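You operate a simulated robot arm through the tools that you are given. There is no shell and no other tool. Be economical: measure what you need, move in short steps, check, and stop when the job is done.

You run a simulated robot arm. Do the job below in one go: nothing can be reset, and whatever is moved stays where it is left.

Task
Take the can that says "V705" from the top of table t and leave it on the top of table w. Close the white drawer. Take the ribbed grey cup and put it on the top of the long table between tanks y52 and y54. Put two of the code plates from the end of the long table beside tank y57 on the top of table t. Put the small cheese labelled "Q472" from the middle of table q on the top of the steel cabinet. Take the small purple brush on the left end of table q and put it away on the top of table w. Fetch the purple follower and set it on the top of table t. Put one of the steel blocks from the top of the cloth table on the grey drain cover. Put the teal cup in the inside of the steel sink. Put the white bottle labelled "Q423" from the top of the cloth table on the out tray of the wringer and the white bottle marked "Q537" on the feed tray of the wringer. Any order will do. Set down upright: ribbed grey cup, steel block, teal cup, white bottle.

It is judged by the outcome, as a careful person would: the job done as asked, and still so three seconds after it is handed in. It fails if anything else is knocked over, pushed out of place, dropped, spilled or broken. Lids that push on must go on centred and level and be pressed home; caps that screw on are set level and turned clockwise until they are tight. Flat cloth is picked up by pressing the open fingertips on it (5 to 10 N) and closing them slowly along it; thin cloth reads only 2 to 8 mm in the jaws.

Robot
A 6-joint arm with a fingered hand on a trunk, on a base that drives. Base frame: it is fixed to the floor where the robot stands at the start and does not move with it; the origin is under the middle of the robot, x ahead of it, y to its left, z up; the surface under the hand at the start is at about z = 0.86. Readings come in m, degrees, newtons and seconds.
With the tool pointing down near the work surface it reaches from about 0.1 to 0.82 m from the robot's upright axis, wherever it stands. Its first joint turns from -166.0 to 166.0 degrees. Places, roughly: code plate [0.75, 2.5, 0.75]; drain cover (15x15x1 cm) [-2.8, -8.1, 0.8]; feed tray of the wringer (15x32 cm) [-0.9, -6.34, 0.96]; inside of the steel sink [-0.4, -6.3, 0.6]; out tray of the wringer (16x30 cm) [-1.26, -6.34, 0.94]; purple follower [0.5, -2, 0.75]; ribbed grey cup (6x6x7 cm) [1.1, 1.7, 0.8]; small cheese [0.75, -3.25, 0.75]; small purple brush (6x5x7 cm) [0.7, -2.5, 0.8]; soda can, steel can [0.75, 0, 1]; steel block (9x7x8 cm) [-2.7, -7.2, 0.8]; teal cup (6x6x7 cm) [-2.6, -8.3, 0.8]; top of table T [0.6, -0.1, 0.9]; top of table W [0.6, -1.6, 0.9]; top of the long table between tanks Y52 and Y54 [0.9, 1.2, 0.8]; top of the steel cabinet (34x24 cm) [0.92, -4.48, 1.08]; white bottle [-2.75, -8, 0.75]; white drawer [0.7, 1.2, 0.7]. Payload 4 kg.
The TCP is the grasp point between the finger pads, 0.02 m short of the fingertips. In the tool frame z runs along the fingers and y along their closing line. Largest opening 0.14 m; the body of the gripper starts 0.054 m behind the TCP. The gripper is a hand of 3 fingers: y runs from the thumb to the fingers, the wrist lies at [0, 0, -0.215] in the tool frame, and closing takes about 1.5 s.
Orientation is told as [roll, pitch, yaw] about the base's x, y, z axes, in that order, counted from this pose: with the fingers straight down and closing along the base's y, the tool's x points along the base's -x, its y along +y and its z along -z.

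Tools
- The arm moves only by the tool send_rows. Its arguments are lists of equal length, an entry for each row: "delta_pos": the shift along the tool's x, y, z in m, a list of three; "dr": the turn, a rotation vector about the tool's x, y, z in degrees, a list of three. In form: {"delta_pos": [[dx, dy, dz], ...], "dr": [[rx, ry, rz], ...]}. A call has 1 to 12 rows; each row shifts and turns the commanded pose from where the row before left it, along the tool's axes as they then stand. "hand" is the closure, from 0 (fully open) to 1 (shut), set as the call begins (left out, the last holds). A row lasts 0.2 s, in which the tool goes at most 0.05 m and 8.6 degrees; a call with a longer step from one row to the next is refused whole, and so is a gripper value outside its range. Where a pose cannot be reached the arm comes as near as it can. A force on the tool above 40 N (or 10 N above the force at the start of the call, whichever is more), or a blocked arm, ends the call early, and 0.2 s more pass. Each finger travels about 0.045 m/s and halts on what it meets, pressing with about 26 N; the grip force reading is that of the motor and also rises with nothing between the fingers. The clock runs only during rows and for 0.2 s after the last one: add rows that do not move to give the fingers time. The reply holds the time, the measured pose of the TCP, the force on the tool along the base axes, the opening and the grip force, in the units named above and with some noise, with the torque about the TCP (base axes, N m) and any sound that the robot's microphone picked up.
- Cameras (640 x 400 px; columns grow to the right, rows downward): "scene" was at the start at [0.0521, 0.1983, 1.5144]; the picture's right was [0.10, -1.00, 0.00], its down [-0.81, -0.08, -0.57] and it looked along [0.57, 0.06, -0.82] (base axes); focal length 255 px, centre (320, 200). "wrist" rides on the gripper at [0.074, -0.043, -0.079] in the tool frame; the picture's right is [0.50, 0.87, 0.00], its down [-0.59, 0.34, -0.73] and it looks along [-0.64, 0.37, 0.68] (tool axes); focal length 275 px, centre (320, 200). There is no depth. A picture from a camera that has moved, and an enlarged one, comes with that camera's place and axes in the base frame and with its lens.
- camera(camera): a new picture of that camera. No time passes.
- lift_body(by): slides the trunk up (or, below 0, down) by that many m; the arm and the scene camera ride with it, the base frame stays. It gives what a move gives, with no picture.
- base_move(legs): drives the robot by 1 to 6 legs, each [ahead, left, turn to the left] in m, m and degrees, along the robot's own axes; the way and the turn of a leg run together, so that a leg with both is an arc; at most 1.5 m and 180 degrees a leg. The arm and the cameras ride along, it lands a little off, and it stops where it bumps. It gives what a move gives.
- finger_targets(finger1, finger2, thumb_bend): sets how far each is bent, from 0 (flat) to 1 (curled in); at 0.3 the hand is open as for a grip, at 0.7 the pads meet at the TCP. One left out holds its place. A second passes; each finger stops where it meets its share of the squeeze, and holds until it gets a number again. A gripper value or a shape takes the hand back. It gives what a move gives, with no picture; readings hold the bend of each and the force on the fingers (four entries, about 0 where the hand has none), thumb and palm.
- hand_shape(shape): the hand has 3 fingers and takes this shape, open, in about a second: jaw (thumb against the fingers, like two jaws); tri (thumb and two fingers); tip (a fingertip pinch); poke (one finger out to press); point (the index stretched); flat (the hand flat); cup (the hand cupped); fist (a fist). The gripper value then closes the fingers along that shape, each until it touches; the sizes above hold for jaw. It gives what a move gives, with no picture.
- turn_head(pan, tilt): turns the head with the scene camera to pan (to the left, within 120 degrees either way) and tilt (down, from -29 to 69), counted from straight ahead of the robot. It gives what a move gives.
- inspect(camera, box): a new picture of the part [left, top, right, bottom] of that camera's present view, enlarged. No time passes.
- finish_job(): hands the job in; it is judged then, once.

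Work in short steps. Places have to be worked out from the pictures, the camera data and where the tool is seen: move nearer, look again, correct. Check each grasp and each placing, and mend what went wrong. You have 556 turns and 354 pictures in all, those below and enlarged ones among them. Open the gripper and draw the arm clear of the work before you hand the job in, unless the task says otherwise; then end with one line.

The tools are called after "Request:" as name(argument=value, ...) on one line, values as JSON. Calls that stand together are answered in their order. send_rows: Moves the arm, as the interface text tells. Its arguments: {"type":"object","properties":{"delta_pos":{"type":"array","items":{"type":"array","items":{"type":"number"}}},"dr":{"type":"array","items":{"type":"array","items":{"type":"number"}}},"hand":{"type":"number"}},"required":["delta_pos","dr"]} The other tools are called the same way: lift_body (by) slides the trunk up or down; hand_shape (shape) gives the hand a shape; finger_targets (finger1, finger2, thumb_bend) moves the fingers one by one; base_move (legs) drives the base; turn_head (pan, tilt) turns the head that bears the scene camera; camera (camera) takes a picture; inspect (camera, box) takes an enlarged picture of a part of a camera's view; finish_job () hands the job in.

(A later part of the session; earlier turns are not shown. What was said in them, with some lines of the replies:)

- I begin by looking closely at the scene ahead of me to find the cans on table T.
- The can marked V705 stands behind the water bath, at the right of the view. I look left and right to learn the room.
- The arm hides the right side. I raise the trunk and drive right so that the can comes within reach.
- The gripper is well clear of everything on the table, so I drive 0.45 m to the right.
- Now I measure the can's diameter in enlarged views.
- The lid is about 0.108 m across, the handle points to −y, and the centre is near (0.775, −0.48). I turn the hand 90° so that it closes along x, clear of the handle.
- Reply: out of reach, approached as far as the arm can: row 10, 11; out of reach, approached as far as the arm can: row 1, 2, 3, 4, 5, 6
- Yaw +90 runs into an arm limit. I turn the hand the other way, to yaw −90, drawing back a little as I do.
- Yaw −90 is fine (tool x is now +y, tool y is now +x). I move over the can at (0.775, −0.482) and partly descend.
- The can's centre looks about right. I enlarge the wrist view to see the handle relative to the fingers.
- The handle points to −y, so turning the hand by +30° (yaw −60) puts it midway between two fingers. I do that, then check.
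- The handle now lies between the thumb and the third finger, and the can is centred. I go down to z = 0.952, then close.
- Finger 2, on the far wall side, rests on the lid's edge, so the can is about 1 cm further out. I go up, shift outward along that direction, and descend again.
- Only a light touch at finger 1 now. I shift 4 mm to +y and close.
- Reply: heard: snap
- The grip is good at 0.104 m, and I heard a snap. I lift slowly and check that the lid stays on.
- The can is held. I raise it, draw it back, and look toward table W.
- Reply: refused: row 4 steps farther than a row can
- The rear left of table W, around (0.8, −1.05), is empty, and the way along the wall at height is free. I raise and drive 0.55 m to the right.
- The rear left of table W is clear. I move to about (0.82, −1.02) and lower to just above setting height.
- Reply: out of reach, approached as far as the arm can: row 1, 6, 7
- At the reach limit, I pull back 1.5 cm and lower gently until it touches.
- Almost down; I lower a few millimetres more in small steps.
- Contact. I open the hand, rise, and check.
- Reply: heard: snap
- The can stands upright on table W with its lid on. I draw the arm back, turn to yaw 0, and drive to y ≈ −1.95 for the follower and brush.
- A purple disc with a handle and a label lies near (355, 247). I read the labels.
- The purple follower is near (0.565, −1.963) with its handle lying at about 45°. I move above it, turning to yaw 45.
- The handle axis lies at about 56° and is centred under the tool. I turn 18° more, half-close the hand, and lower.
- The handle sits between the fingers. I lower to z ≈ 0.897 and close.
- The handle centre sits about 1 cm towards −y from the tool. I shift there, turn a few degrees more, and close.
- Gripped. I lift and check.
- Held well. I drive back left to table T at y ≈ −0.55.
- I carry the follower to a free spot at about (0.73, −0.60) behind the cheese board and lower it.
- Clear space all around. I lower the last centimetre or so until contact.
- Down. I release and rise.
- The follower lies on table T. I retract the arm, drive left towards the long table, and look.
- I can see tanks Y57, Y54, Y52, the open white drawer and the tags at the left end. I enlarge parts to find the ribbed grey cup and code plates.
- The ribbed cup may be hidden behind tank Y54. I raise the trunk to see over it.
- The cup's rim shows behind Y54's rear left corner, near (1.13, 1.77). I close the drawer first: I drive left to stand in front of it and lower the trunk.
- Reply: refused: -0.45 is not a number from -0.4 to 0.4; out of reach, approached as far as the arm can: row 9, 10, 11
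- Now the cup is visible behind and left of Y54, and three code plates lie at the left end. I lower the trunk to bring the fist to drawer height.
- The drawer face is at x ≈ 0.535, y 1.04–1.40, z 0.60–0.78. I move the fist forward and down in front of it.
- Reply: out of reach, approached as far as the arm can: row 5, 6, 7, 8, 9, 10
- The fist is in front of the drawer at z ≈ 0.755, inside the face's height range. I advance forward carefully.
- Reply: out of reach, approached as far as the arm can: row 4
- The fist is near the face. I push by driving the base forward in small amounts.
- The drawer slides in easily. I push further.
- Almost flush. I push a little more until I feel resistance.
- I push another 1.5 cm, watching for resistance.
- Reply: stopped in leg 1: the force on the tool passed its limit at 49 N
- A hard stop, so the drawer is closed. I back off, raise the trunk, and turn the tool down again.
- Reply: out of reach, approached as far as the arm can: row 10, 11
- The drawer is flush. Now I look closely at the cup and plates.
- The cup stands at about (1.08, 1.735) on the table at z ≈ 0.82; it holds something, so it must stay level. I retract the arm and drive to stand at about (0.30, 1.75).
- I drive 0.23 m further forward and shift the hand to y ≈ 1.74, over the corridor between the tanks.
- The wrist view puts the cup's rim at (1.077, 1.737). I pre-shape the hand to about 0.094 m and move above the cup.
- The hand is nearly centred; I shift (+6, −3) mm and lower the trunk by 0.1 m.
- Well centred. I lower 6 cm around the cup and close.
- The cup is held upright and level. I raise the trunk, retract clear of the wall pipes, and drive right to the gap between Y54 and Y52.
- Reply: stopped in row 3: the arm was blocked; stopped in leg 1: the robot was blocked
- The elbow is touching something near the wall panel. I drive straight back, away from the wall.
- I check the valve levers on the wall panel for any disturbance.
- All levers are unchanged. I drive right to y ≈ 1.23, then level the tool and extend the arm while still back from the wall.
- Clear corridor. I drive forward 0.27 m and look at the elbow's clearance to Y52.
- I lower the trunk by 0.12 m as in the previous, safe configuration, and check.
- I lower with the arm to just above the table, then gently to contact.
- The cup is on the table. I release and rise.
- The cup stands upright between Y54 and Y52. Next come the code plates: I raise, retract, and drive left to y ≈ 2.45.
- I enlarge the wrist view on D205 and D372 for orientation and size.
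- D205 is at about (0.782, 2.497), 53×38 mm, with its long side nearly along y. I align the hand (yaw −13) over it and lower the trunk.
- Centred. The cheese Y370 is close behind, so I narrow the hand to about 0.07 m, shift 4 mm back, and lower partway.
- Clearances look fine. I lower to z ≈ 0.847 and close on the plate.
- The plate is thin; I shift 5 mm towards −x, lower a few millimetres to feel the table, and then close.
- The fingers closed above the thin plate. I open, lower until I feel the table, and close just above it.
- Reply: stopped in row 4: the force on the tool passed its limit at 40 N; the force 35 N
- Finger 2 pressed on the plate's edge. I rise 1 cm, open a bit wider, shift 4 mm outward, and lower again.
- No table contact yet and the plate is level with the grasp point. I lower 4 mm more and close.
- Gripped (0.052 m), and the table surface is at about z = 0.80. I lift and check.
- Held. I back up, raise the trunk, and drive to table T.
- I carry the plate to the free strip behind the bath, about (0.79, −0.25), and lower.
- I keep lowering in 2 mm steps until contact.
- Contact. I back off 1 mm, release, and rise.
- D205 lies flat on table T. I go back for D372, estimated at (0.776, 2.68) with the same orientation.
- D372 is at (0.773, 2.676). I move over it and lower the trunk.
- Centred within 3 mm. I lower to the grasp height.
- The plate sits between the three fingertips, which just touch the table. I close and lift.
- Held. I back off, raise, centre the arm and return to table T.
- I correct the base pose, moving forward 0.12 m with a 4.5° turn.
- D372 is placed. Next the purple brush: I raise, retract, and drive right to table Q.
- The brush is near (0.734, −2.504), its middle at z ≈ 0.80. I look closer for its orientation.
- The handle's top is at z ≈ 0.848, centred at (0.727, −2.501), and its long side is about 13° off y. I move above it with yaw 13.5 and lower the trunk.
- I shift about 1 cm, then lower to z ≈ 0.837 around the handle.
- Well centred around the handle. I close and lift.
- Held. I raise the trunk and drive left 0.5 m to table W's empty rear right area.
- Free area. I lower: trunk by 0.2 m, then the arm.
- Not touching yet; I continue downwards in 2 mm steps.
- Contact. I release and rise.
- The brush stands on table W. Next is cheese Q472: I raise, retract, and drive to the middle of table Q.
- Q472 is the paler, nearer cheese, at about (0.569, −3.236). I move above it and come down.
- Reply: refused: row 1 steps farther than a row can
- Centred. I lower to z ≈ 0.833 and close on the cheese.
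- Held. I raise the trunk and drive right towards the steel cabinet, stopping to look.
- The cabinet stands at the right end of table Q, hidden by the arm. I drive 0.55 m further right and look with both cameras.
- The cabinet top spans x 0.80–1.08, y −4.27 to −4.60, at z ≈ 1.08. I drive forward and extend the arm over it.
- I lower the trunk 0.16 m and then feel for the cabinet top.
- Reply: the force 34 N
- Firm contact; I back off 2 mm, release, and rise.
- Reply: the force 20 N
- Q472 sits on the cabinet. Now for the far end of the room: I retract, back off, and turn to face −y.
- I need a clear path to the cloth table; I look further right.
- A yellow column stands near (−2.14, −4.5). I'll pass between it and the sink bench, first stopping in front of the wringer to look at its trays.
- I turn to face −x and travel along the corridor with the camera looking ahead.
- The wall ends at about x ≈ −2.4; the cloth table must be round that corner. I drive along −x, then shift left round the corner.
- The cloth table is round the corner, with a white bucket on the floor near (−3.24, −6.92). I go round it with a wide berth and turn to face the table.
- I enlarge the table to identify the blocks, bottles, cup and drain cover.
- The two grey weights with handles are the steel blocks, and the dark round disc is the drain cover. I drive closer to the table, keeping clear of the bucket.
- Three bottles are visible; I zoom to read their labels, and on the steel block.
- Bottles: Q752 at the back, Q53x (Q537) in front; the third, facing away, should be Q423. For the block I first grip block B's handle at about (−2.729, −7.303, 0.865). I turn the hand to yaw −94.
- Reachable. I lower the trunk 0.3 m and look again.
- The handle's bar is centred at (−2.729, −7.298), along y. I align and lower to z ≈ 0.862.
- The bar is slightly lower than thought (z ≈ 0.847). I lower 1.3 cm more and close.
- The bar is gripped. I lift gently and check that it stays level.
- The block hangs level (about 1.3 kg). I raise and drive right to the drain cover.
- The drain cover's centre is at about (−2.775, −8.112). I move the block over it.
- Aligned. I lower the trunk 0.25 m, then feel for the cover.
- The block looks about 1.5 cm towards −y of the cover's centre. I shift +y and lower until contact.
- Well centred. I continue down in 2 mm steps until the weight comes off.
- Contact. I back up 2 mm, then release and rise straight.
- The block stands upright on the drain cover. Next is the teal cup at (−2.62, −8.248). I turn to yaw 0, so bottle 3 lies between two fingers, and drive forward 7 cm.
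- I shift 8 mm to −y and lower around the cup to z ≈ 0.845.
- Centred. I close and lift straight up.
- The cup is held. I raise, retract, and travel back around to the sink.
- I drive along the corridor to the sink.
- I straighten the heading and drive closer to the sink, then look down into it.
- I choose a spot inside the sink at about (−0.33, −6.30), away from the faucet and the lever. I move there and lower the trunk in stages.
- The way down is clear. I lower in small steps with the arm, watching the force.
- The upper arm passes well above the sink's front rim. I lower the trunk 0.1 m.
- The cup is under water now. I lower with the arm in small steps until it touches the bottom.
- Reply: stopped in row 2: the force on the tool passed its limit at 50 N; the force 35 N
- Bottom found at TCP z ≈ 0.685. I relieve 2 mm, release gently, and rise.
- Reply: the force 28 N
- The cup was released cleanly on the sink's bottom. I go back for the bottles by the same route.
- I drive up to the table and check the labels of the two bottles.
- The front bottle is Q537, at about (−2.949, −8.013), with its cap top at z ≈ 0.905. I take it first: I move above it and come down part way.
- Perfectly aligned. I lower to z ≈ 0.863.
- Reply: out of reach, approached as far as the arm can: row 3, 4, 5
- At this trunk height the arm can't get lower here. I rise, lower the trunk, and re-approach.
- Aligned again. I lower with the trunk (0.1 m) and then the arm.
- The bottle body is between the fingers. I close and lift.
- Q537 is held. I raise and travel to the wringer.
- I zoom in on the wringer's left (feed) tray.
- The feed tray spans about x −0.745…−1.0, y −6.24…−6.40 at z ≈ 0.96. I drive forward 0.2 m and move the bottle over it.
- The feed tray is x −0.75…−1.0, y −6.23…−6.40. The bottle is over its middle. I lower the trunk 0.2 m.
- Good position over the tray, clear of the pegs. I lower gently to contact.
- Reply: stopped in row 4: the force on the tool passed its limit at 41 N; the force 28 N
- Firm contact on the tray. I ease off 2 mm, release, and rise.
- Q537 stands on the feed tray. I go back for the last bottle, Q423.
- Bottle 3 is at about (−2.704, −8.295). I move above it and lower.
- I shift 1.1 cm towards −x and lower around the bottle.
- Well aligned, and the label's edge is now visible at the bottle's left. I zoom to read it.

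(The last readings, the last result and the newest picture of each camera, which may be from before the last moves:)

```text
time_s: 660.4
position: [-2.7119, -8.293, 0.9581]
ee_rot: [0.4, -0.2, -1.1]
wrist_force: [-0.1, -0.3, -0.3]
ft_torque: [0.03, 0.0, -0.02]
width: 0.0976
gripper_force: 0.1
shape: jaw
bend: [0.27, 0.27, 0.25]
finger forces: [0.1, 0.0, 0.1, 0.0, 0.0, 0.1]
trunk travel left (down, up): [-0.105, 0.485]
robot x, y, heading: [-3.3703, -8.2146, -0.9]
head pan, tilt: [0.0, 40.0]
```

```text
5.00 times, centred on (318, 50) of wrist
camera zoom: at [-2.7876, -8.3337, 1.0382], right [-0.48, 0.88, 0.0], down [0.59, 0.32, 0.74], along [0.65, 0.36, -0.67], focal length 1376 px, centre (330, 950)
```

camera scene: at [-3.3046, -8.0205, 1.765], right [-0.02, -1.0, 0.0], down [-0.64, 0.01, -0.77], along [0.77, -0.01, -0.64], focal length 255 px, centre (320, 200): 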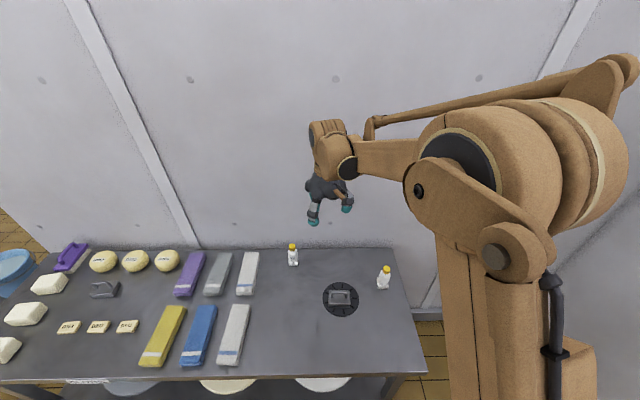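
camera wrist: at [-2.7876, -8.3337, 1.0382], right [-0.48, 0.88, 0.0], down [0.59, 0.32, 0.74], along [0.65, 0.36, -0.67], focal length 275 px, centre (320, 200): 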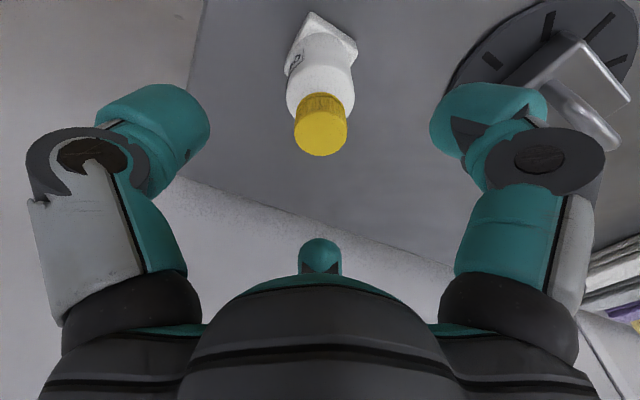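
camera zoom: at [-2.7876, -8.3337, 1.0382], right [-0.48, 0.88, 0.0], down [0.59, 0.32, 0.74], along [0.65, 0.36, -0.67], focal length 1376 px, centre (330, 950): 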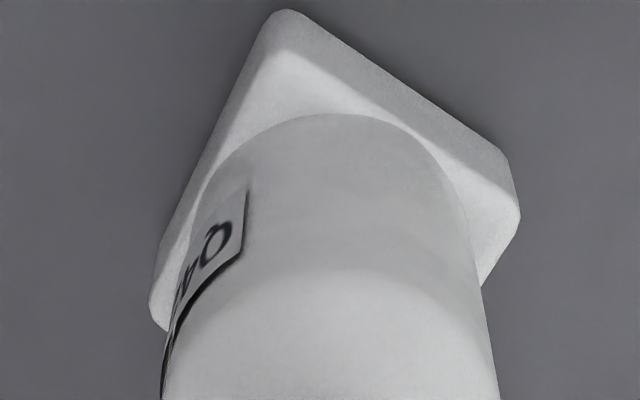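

The label reads "Q4…", so this is Q423. I lower to z ≈ 0.863, close, and lift.

Request:
send_rows(delta_pos=[[0, 0, 0.03], [0, 0, 0.03], [0, 0, 0.025], [0, 0, 0.01]], dr=[[0, 0, 0], [0, 0, 0], [0, 0, 0], [0, 0, 0]])

Request:
send_rows(delta_pos=[[0, 0, 0], [0, 0, 0], [0, 0, 0], [0, 0, 0], [0, 0, 0], [0, 0, 0], [0, 0, 0]], dr=[[0, 0, 0], [0, 0, 0], [0, 0, 0], [0, 0, 0], [0, 0, 0], [0, 0, 0], [0, 0, 0]], hand=1)

Request:
send_rows(delta_pos=[[0, 0, -0.02], [0, 0, -0.04], [0, 0, -0.05]], dr=[[0, 0, 0], [0, 0, 0], [0, 0, 0]])

Request:
camera(camera="wrist")

Request:
camera(camera="scene")

```text
time_s: 661.4
position: [-2.7121, -8.2923, 0.8625]
ee_rot: [0.4, -0.3, -1.1]
wrist_force: [-1.2, 0.5, -0.3]
ft_torque: [-0.01, 0.01, 0.05]
width: 0.0975
gripper_force: 0.2
shape: jaw
bend: [0.27, 0.27, 0.25]
finger forces: [0.0, 0.0, 0.0, 0.1, 0.0, 0.0]
trunk travel left (down, up): [-0.105, 0.485]
robot x, y, heading: [-3.373, -8.2074, -0.8]
head pan, tilt: [0.0, 40.0]
```

```text
time_s: 663.0
position: [-2.7123, -8.2904, 0.8623]
ee_rot: [0.4, -0.3, -1.1]
wrist_force: [-0.2, -0.6, 0.3]
ft_torque: [-0.02, 0.0, -0.04]
width: 0.0375
gripper_force: 25.6
shape: jaw
bend: [0.45, 0.49, 0.43]
finger forces: [21.9, 21.9, 0.0, 0.0, 22.5, 0.0]
trunk travel left (down, up): [-0.105, 0.485]
robot x, y, heading: [-3.3751, -8.2148, -1.0]
head pan, tilt: [0.0, 40.0]
```

```text
time_s: 663.8
position: [-2.7143, -8.2929, 0.9754]
ee_rot: [0.5, -0.4, -1.1]
wrist_force: [0.0, 1.1, -1.6]
ft_torque: [0.04, -0.02, 0.01]
width: 0.0372
gripper_force: 26.2
shape: jaw
bend: [0.45, 0.49, 0.43]
finger forces: [22.0, 21.8, 0.0, 0.0, 22.8, 0.0]
trunk travel left (down, up): [-0.105, 0.485]
robot x, y, heading: [-3.3747, -8.2117, -1.2]
head pan, tilt: [0.0, 40.0]
```

```text
132 pictures are left
camera wrist: at [-2.7895, -8.3342, 1.0545], right [-0.48, 0.88, 0.0], down [0.59, 0.32, 0.74], along [0.65, 0.36, -0.67], focal length 275 px, centre (320, 200)
```

wrist: 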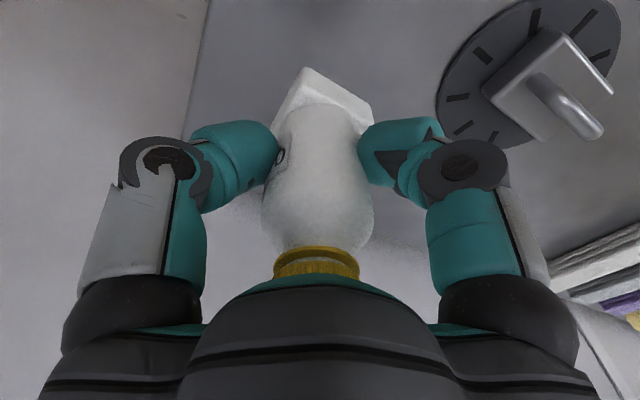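

```text
131 pictures are left
camera scene: at [-3.3049, -8.0207, 1.5151], right [-0.02, -1.0, 0.0], down [-0.64, 0.01, -0.77], along [0.77, -0.01, -0.64], focal length 255 px, centre (320, 200)
```

scene: 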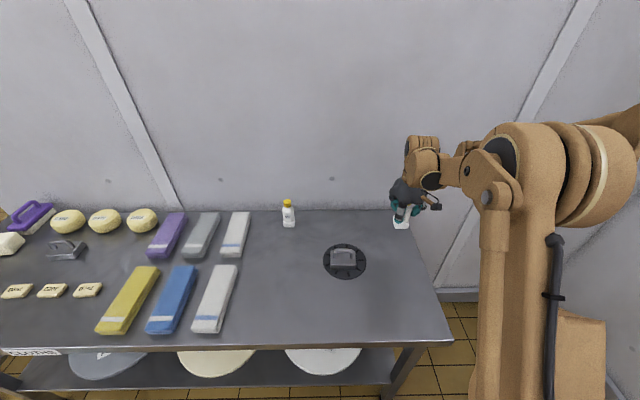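

Q423 is held. I raise and travel back to the wringer.

Request:
lift_body(by=0.3)

Request:
base_move(legs=[[-0.55, 0, 1], [0, 1.47, 0], [0, 1.47, 0]])

Request:
base_move(legs=[[1.35, 0, 0], [1.3, 0, 0]])

```text
time_s: 666.8
position: [-2.7137, -8.2924, 1.2746]
ee_rot: [0.5, -0.3, -1.1]
wrist_force: [-0.3, 0.1, -1.3]
ft_torque: [0.0, 0.0, 0.0]
width: 0.0373
gripper_force: 26.3
shape: jaw
bend: [0.45, 0.49, 0.43]
finger forces: [22.0, 21.8, 0.0, 0.0, 22.9, 0.0]
trunk travel left (down, up): [-0.405, 0.185]
robot x, y, heading: [-3.3694, -8.214, -1.1]
head pan, tilt: [0.0, 40.0]
```

```text
time_s: 683.8
position: [-3.2574, -5.3223, 1.2742]
ee_rot: [0.4, -0.3, 0.6]
wrist_force: [-0.8, 0.4, -1.7]
ft_torque: [0.03, 0.03, 0.0]
width: 0.0373
gripper_force: 26.1
shape: jaw
bend: [0.45, 0.49, 0.43]
finger forces: [22.1, 21.7, 0.1, 0.0, 22.9, 0.1]
trunk travel left (down, up): [-0.405, 0.185]
robot x, y, heading: [-3.9184, -5.2575, 1.0]
head pan, tilt: [0.0, 40.0]
```

```text
time_s: 696.7
position: [-0.6054, -5.2985, 1.2753]
ee_rot: [0.4, -0.3, 0.1]
wrist_force: [-0.7, 0.1, -2.6]
ft_torque: [-0.01, 0.02, 0.01]
width: 0.0373
gripper_force: 26.2
shape: jaw
bend: [0.45, 0.49, 0.43]
finger forces: [22.0, 21.7, 0.0, 0.0, 23.1, 0.1]
trunk travel left (down, up): [-0.405, 0.185]
robot x, y, heading: [-1.2683, -5.2321, 0.2]
head pan, tilt: [0.0, 40.0]
```

Request:
base_move(legs=[[0, 0, -90]])

Request:
turn_head(pan=-10, tilt=45)

Request:
camera(camera="scene")

Request:
camera(camera="wrist")

```text
time_s: 700.9
position: [-1.3502, -5.8893, 1.2743]
ee_rot: [0.3, -0.3, -91.1]
wrist_force: [-0.8, -0.3, -3.0]
ft_torque: [0.02, -0.05, 0.0]
width: 0.037
gripper_force: 26.0
shape: jaw
bend: [0.45, 0.49, 0.43]
finger forces: [21.6, 21.7, 0.1, 0.0, 23.4, 0.0]
trunk travel left (down, up): [-0.405, 0.185]
robot x, y, heading: [-1.2669, -5.2327, -91.2]
head pan, tilt: [0.0, 40.0]
```

```text
time_s: 701.6
position: [-1.3492, -5.8888, 1.2748]
ee_rot: [0.5, -0.3, -91.2]
wrist_force: [0.9, -1.0, -2.2]
ft_torque: [-0.02, 0.02, 0.0]
width: 0.037
gripper_force: 25.9
shape: jaw
bend: [0.45, 0.49, 0.43]
finger forces: [21.6, 21.6, 0.0, 0.1, 23.4, 0.1]
trunk travel left (down, up): [-0.405, 0.185]
robot x, y, heading: [-1.265, -5.2283, -90.9]
head pan, tilt: [-10.0, 45.0]
```

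```text
130 pictures are left
camera scene: at [-1.0916, -5.2925, 1.8078], right [-0.98, 0.19, 0.0], down [0.13, 0.69, -0.71], along [-0.13, -0.69, -0.71], focal length 255 px, centre (320, 200)
```

scene: 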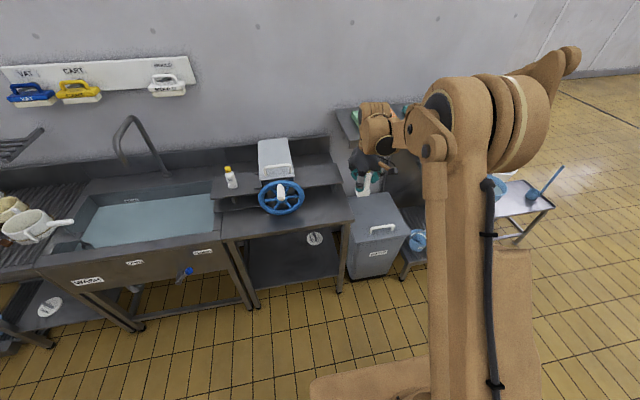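

```text
129 pictures are left
camera wrist: at [-1.3916, -5.8129, 1.3539], right [0.88, 0.48, 0.0], down [0.32, -0.59, 0.74], along [0.36, -0.65, -0.67], focal length 275 px, centre (320, 200)
```

wrist: 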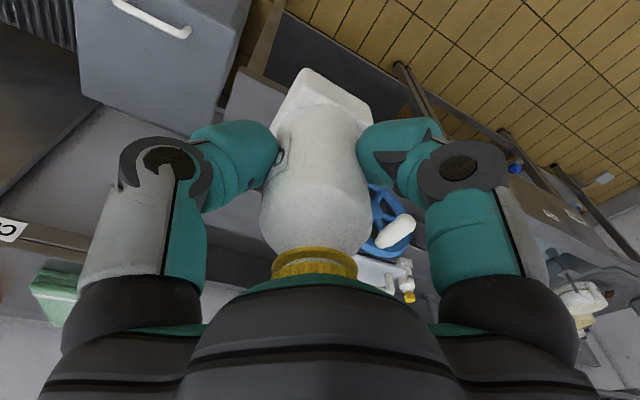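

The out tray is visible right of the wringer box, with a shelf of cloths further right. I zoom in.

Request:
inspect(camera="scene", box=[200, 120, 440, 270])

Request:
turn_head(pan=-50, tilt=40)

Request:
camera(camera="scene")

```text
2.67 times, centred on (320, 195) of scene
camera zoom: at [-1.0916, -5.2925, 1.8078], right [-0.98, 0.19, 0.0], down [0.13, 0.69, -0.71], along [-0.13, -0.69, -0.71], focal length 680 px, centre (320, 213)
```

zoom: 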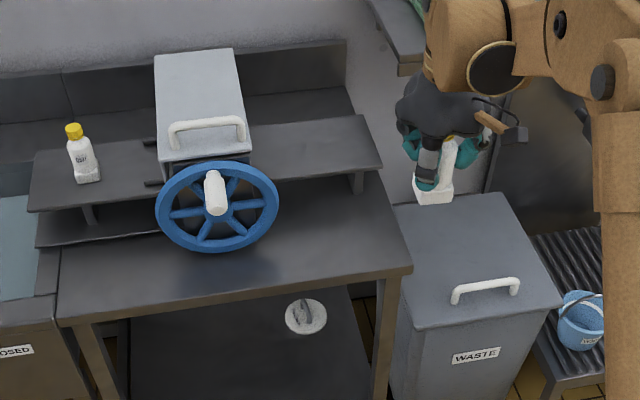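

```text
time_s: 702.7
position: [-1.3488, -5.8889, 1.2734]
ee_rot: [0.4, -0.4, -91.2]
wrist_force: [0.4, -1.3, -1.7]
ft_torque: [0.02, 0.01, -0.01]
width: 0.0373
gripper_force: 25.8
shape: jaw
bend: [0.45, 0.49, 0.43]
finger forces: [21.6, 21.6, 0.0, 0.0, 23.3, 0.0]
trunk travel left (down, up): [-0.405, 0.185]
robot x, y, heading: [-1.2665, -5.2321, -90.9]
head pan, tilt: [-50.0, 40.0]
```

```text
127 pictures are left
camera scene: at [-1.1422, -5.2663, 1.815], right [-0.63, 0.78, 0.0], down [0.5, 0.41, -0.77], along [-0.59, -0.48, -0.64], focal length 255 px, centre (320, 200)
```

scene: 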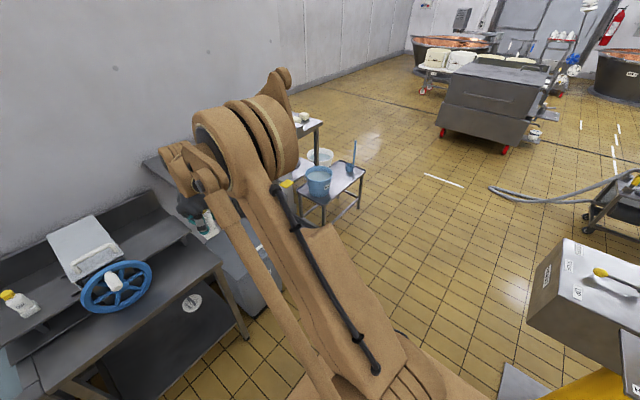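

The exposed out tray spans x −1.145…−1.385, y −6.24…−6.40 at z ≈ 0.945. I drive into position and bring the bottle over (−1.28, −6.318).

Request:
base_move(legs=[[0, 0.1, 1], [0.42, 0, 0]])

Request:
turn_head(pan=-15, tilt=50)

Request:
camera(camera="scene")

Request:
camera(camera="wrist")

```text
time_s: 706.0
position: [-1.2349, -6.3097, 1.2747]
ee_rot: [0.4, -0.3, -90.0]
wrist_force: [-0.5, 0.3, -1.2]
ft_torque: [0.01, -0.01, 0.0]
width: 0.0376
gripper_force: 26.0
shape: jaw
bend: [0.45, 0.49, 0.43]
finger forces: [21.5, 21.6, 0.1, 0.0, 23.4, 0.0]
trunk travel left (down, up): [-0.405, 0.185]
robot x, y, heading: [-1.1649, -5.6487, -89.8]
head pan, tilt: [-50.0, 40.0]
```

```text
time_s: 707.0
position: [-1.2359, -6.3095, 1.2747]
ee_rot: [0.4, -0.2, -89.9]
wrist_force: [-0.9, 0.4, -1.5]
ft_torque: [0.0, 0.0, 0.01]
width: 0.0373
gripper_force: 26.3
shape: jaw
bend: [0.45, 0.49, 0.43]
finger forces: [21.6, 21.6, 0.0, 0.1, 23.4, 0.0]
trunk travel left (down, up): [-0.405, 0.185]
robot x, y, heading: [-1.1652, -5.6509, -89.8]
head pan, tilt: [-15.0, 50.0]
```

```text
126 pictures are left
camera scene: at [-0.995, -5.7024, 1.8009], right [-0.97, 0.26, 0.0], down [0.2, 0.74, -0.64], along [-0.17, -0.62, -0.77], focal length 255 px, centre (320, 200)
```

scene: 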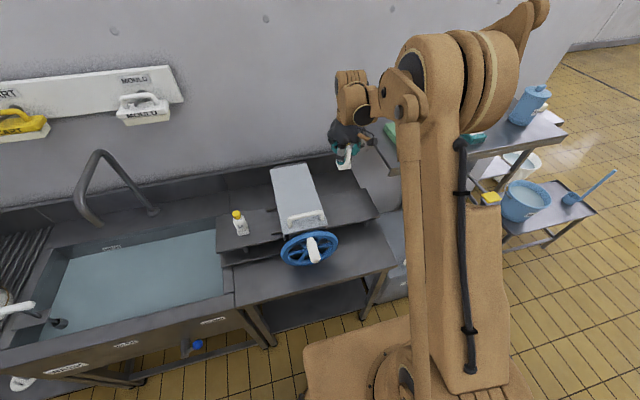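

```text
125 pictures are left
camera wrist: at [-1.2787, -6.2343, 1.3538], right [0.87, 0.5, 0.0], down [0.33, -0.58, 0.74], along [0.37, -0.64, -0.67], focal length 275 px, centre (320, 200)
```

wrist: 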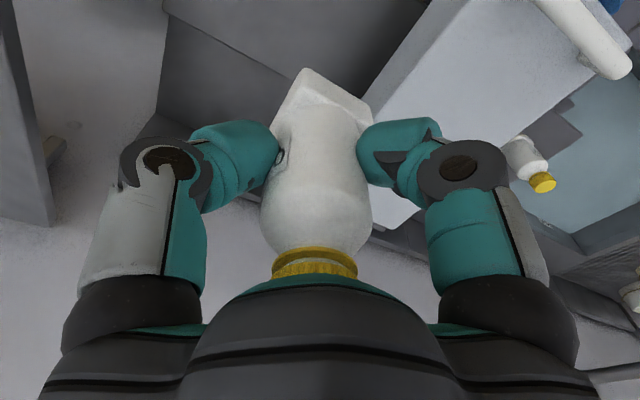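

I shift 5 cm to −x and lower the trunk 0.2 m.

Request:
send_rows(delta_pos=[[-0.004, -0.0245, 0], [-0.004, -0.0245, 0]], dr=[[0, 0, 0], [0, 0, 0]])

Request:
lift_body(by=-0.2)

Request:
inspect(camera="scene", box=[240, 80, 440, 230])

Request:
camera(camera="wrist")

```text
time_s: 707.6
position: [-1.2871, -6.3181, 1.2746]
ee_rot: [0.4, -0.4, -89.9]
wrist_force: [-0.5, 0.1, -1.3]
ft_torque: [0.0, -0.04, -0.03]
width: 0.037
gripper_force: 26.2
shape: jaw
bend: [0.45, 0.49, 0.43]
finger forces: [21.8, 21.7, 0.0, 0.1, 23.6, 0.0]
trunk travel left (down, up): [-0.405, 0.185]
robot x, y, heading: [-1.1679, -5.6497, -90.0]
head pan, tilt: [-15.0, 50.0]
```

```text
time_s: 709.8
position: [-1.2853, -6.3167, 1.0744]
ee_rot: [0.3, -0.3, -90.0]
wrist_force: [-0.4, -0.1, -1.4]
ft_torque: [0.01, -0.02, 0.0]
width: 0.037
gripper_force: 25.8
shape: jaw
bend: [0.45, 0.49, 0.43]
finger forces: [21.7, 21.6, 0.0, 0.1, 23.6, 0.0]
trunk travel left (down, up): [-0.205, 0.385]
robot x, y, heading: [-1.1662, -5.6509, -89.8]
head pan, tilt: [-15.0, 50.0]
```

```text
2.67 times, centred on (340, 155) of scene
camera zoom: at [-0.995, -5.7021, 1.601], right [-0.97, 0.26, 0.0], down [0.2, 0.74, -0.64], along [-0.16, -0.62, -0.77], focal length 680 px, centre (267, 320)
```

zoom: 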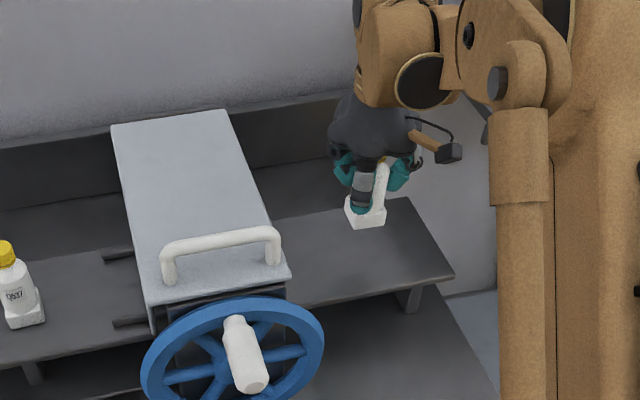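

```text
123 pictures are left
camera wrist: at [-1.3292, -6.2419, 1.1537], right [0.87, 0.5, 0.0], down [0.33, -0.58, 0.74], along [0.37, -0.64, -0.67], focal length 275 px, centre (320, 200)
```

wrist: 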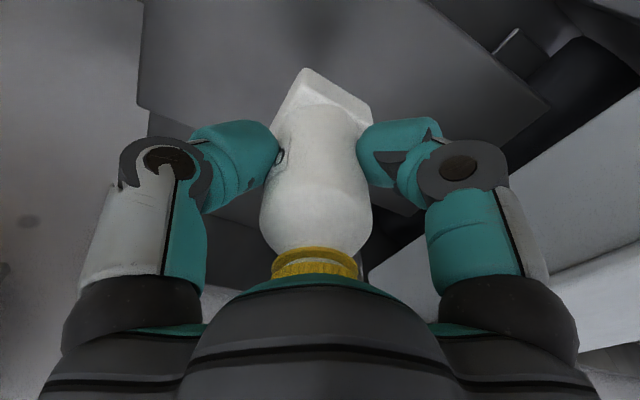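

The bottle is over the middle of the out tray. I lower to near contact, then in fine steps.

Request:
send_rows(delta_pos=[[0, 0, 0.02], [0, 0, 0.015], [0, 0, 0.01], [0, 0, 0.006], [0, 0, 0.004], [0, 0, 0.003]], dr=[[0, 0, 0], [0, 0, 0], [0, 0, 0], [0, 0, 0], [0, 0, 0], [0, 0, 0]])

```text
time_s: 711.2
position: [-1.2854, -6.3171, 1.0163]
ee_rot: [0.4, -0.3, -89.9]
wrist_force: [0.1, -0.9, -1.7]
ft_torque: [-0.01, -0.02, 0.02]
width: 0.0372
gripper_force: 26.3
shape: jaw
bend: [0.45, 0.49, 0.43]
finger forces: [21.6, 21.6, 0.0, 0.0, 23.6, 0.1]
trunk travel left (down, up): [-0.205, 0.385]
robot x, y, heading: [-1.1607, -5.6469, -89.9]
head pan, tilt: [-15.0, 50.0]
```

Request:
send_rows(delta_pos=[[0, 0, 0.002], [0, 0, 0.002], [0, 0, 0.0015], [0, 0, 0.0015]], dr=[[0, 0, 0], [0, 0, 0], [0, 0, 0], [0, 0, 0]])

Request:
inspect(camera="scene", box=[300, 110, 420, 200])

```text
time_s: 712.2
position: [-1.2849, -6.3176, 1.0085]
ee_rot: [0.3, -0.4, -89.9]
wrist_force: [0.1, 0.5, -1.5]
ft_torque: [0.03, 0.0, 0.01]
width: 0.0371
gripper_force: 26.0
shape: jaw
bend: [0.45, 0.49, 0.43]
finger forces: [21.7, 21.5, 0.0, 0.0, 23.6, 0.0]
trunk travel left (down, up): [-0.205, 0.385]
robot x, y, heading: [-1.1663, -5.645, -90.2]
head pan, tilt: [-15.0, 50.0]
```

```text
4.44 times, centred on (360, 155) of scene
camera zoom: at [-0.995, -5.7022, 1.6009], right [-0.97, 0.26, 0.0], down [0.2, 0.74, -0.64], along [-0.16, -0.62, -0.77], focal length 1134 px, centre (142, 400)
```

zoom: 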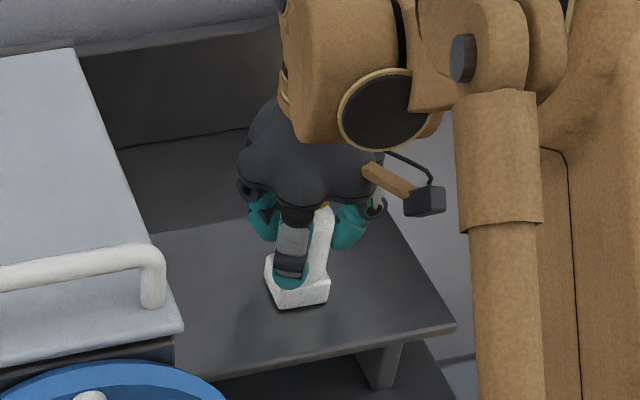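

Still just above the tray. I keep lowering in 1.5 mm steps.

Request:
send_rows(delta_pos=[[0, 0, 0.0015], [0, 0, 0.0015], [0, 0, 0.0015], [0, 0, 0.0015]], dr=[[0, 0, 0], [0, 0, 0], [0, 0, 0], [0, 0, 0]])

```text
time_s: 713.3
position: [-1.2844, -6.3168, 1.0058]
ee_rot: [0.3, -0.5, -90.0]
wrist_force: [0.3, -4.3, 26.7]
ft_torque: [0.06, 0.3, 0.12]
width: 0.0394
gripper_force: 26.1
shape: jaw
bend: [0.45, 1.0, 0.43]
finger forces: [28.6, 27.7, 0.0, 0.0, 33.5, 0.0]
trunk travel left (down, up): [-0.205, 0.385]
robot x, y, heading: [-1.1661, -5.6482, -89.8]
head pan, tilt: [-15.0, 50.0]
stopped in row 4: the force on the tool passed its limit at 41 N (the readings are from after the stop); the commanded pose is now the measured one
```

Contact. I ease off 2 mm, release, and rise.

Request:
send_rows(delta_pos=[[0, 0, -0.002], [0, 0, 0]], dr=[[0, 0, 0], [0, 0, 0]])

Request:
send_rows(delta_pos=[[0, 0, 0], [0, 0, 0], [0, 0, 0], [0, 0, 0], [0, 0, 0]], dr=[[0, 0, 0], [0, 0, 0], [0, 0, 0], [0, 0, 0], [0, 0, 0]], hand=0.35)

Request:
send_rows(delta_pos=[[0, 0, -0.01], [0, 0, -0.03], [0, 0, -0.04], [0, 0, -0.05]], dr=[[0, 0, 0], [0, 0, 0], [0, 0, 0], [0, 0, 0]])

Request:
lift_body(by=0.15)

Request:
inspect(camera="scene", box=[200, 120, 400, 270])

```text
time_s: 713.9
position: [-1.2844, -6.3169, 1.007]
ee_rot: [0.4, -0.4, -89.9]
wrist_force: [1.5, -0.8, 15.0]
ft_torque: [0.09, 0.2, 0.04]
width: 0.039
gripper_force: 26.5
shape: jaw
bend: [0.45, 0.99, 0.43]
finger forces: [27.8, 25.7, 0.0, 0.0, 29.9, 0.1]
trunk travel left (down, up): [-0.205, 0.385]
robot x, y, heading: [-1.1634, -5.6458, -90.0]
head pan, tilt: [-15.0, 50.0]
```

```text
time_s: 715.1
position: [-1.2851, -6.3187, 1.0051]
ee_rot: [0.4, -0.4, -90.0]
wrist_force: [-1.3, 0.3, -0.9]
ft_torque: [0.0, 0.01, 0.01]
width: 0.0904
gripper_force: 0.0
shape: jaw
bend: [0.29, 0.29, 0.27]
finger forces: [0.0, 0.1, 0.1, 0.0, 0.0, 0.0]
trunk travel left (down, up): [-0.205, 0.385]
robot x, y, heading: [-1.1677, -5.6481, -89.9]
head pan, tilt: [-15.0, 50.0]
```

```text
time_s: 716.1
position: [-1.2854, -6.3162, 1.1376]
ee_rot: [0.4, -0.3, -89.9]
wrist_force: [-0.5, -0.2, 0.5]
ft_torque: [0.02, 0.0, 0.03]
width: 0.0906
gripper_force: 0.1
shape: jaw
bend: [0.29, 0.29, 0.27]
finger forces: [0.1, 0.1, 0.1, 0.1, 0.0, 0.1]
trunk travel left (down, up): [-0.205, 0.385]
robot x, y, heading: [-1.166, -5.6481, -89.9]
head pan, tilt: [-15.0, 50.0]
```

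```text
time_s: 717.9
position: [-1.2847, -6.3154, 1.285]
ee_rot: [0.4, -0.4, -90.0]
wrist_force: [0.3, -0.8, 0.1]
ft_torque: [-0.01, 0.0, -0.01]
width: 0.0907
gripper_force: 0.0
shape: jaw
bend: [0.29, 0.29, 0.27]
finger forces: [0.0, 0.0, 0.0, 0.0, 0.0, 0.2]
trunk travel left (down, up): [-0.355, 0.235]
robot x, y, heading: [-1.1678, -5.6504, -89.9]
head pan, tilt: [-15.0, 50.0]
```

```text
2.67 times, centred on (300, 195) of scene
camera zoom: at [-0.9949, -5.7023, 1.7508], right [-0.97, 0.26, 0.0], down [0.2, 0.74, -0.64], along [-0.16, -0.62, -0.77], focal length 680 px, centre (373, 213)
```

zoom: 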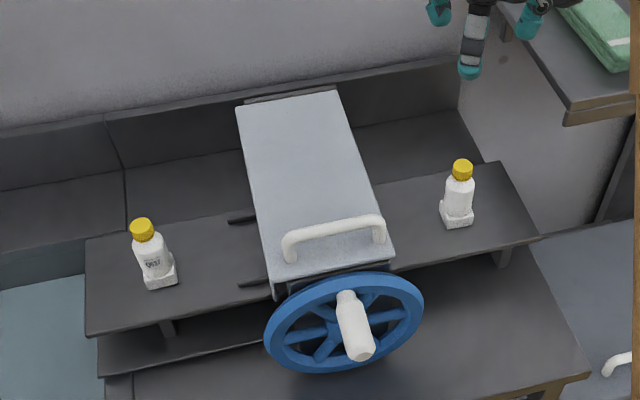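

Both bottles stand upright on their trays. I back away from the work with the hand open and take a final look.

Request:
base_move(legs=[[-0.4, 0, 0]])

Request:
send_rows(delta_pos=[[0.03, 0, 0], [0.03, 0, 0], [0, 0, 0]], dr=[[0, 0, 0], [0, 0, 0], [0, 0, 0]], hand=0)

Request:
turn_head(pan=10, tilt=45)

Request:
camera(camera="scene")

```text
time_s: 720.4
position: [-1.2882, -5.9226, 1.2868]
ee_rot: [0.4, -0.3, -90.3]
wrist_force: [-0.1, 0.2, 0.0]
ft_torque: [-0.01, 0.04, -0.01]
width: 0.0904
gripper_force: 0.0
shape: jaw
bend: [0.29, 0.29, 0.27]
finger forces: [0.0, 0.1, 0.1, 0.0, 0.0, 0.1]
trunk travel left (down, up): [-0.355, 0.235]
robot x, y, heading: [-1.1627, -5.2577, -90.4]
head pan, tilt: [-15.0, 50.0]
```

```text
time_s: 721.1
position: [-1.2891, -5.8621, 1.2863]
ee_rot: [0.4, -0.4, -90.3]
wrist_force: [-0.2, 0.1, 0.7]
ft_torque: [0.01, 0.02, 0.0]
width: 0.1397
gripper_force: 0.1
shape: jaw
bend: [0.3, 0.3, 0.3]
finger forces: [0.0, 0.0, 0.1, 0.0, 0.0, 0.1]
trunk travel left (down, up): [-0.355, 0.235]
robot x, y, heading: [-1.1643, -5.2567, -90.2]
head pan, tilt: [-15.0, 50.0]
```

```text
time_s: 722.0
position: [-1.2896, -5.8619, 1.2864]
ee_rot: [0.4, -0.4, -90.3]
wrist_force: [0.8, -0.5, 0.8]
ft_torque: [0.03, 0.01, 0.01]
width: 0.1399
gripper_force: 0.1
shape: jaw
bend: [0.3, 0.3, 0.3]
finger forces: [0.0, 0.0, 0.1, 0.0, 0.0, 0.1]
trunk travel left (down, up): [-0.355, 0.235]
robot x, y, heading: [-1.1639, -5.2546, -90.1]
head pan, tilt: [10.0, 45.0]
```

```text
120 pictures are left
camera scene: at [-0.9612, -5.3158, 1.7578], right [-0.99, -0.17, 0.0], down [-0.12, 0.7, -0.71], along [0.12, -0.7, -0.71], focal length 255 px, centre (320, 200)
```

scene: 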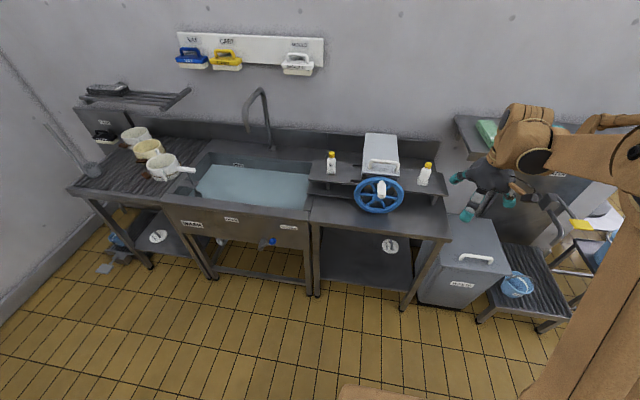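

Every part of the task has been done, the hand is open and the arm is clear, so I hand the job in.

Request:
finish_job()

```text
The job is handed in.
```

All the requested items are in place, each checked by camera as it was set down except the teal cup: it was released on the sink bottom under opaque water, so I could not confirm it by sight that it stands upright.
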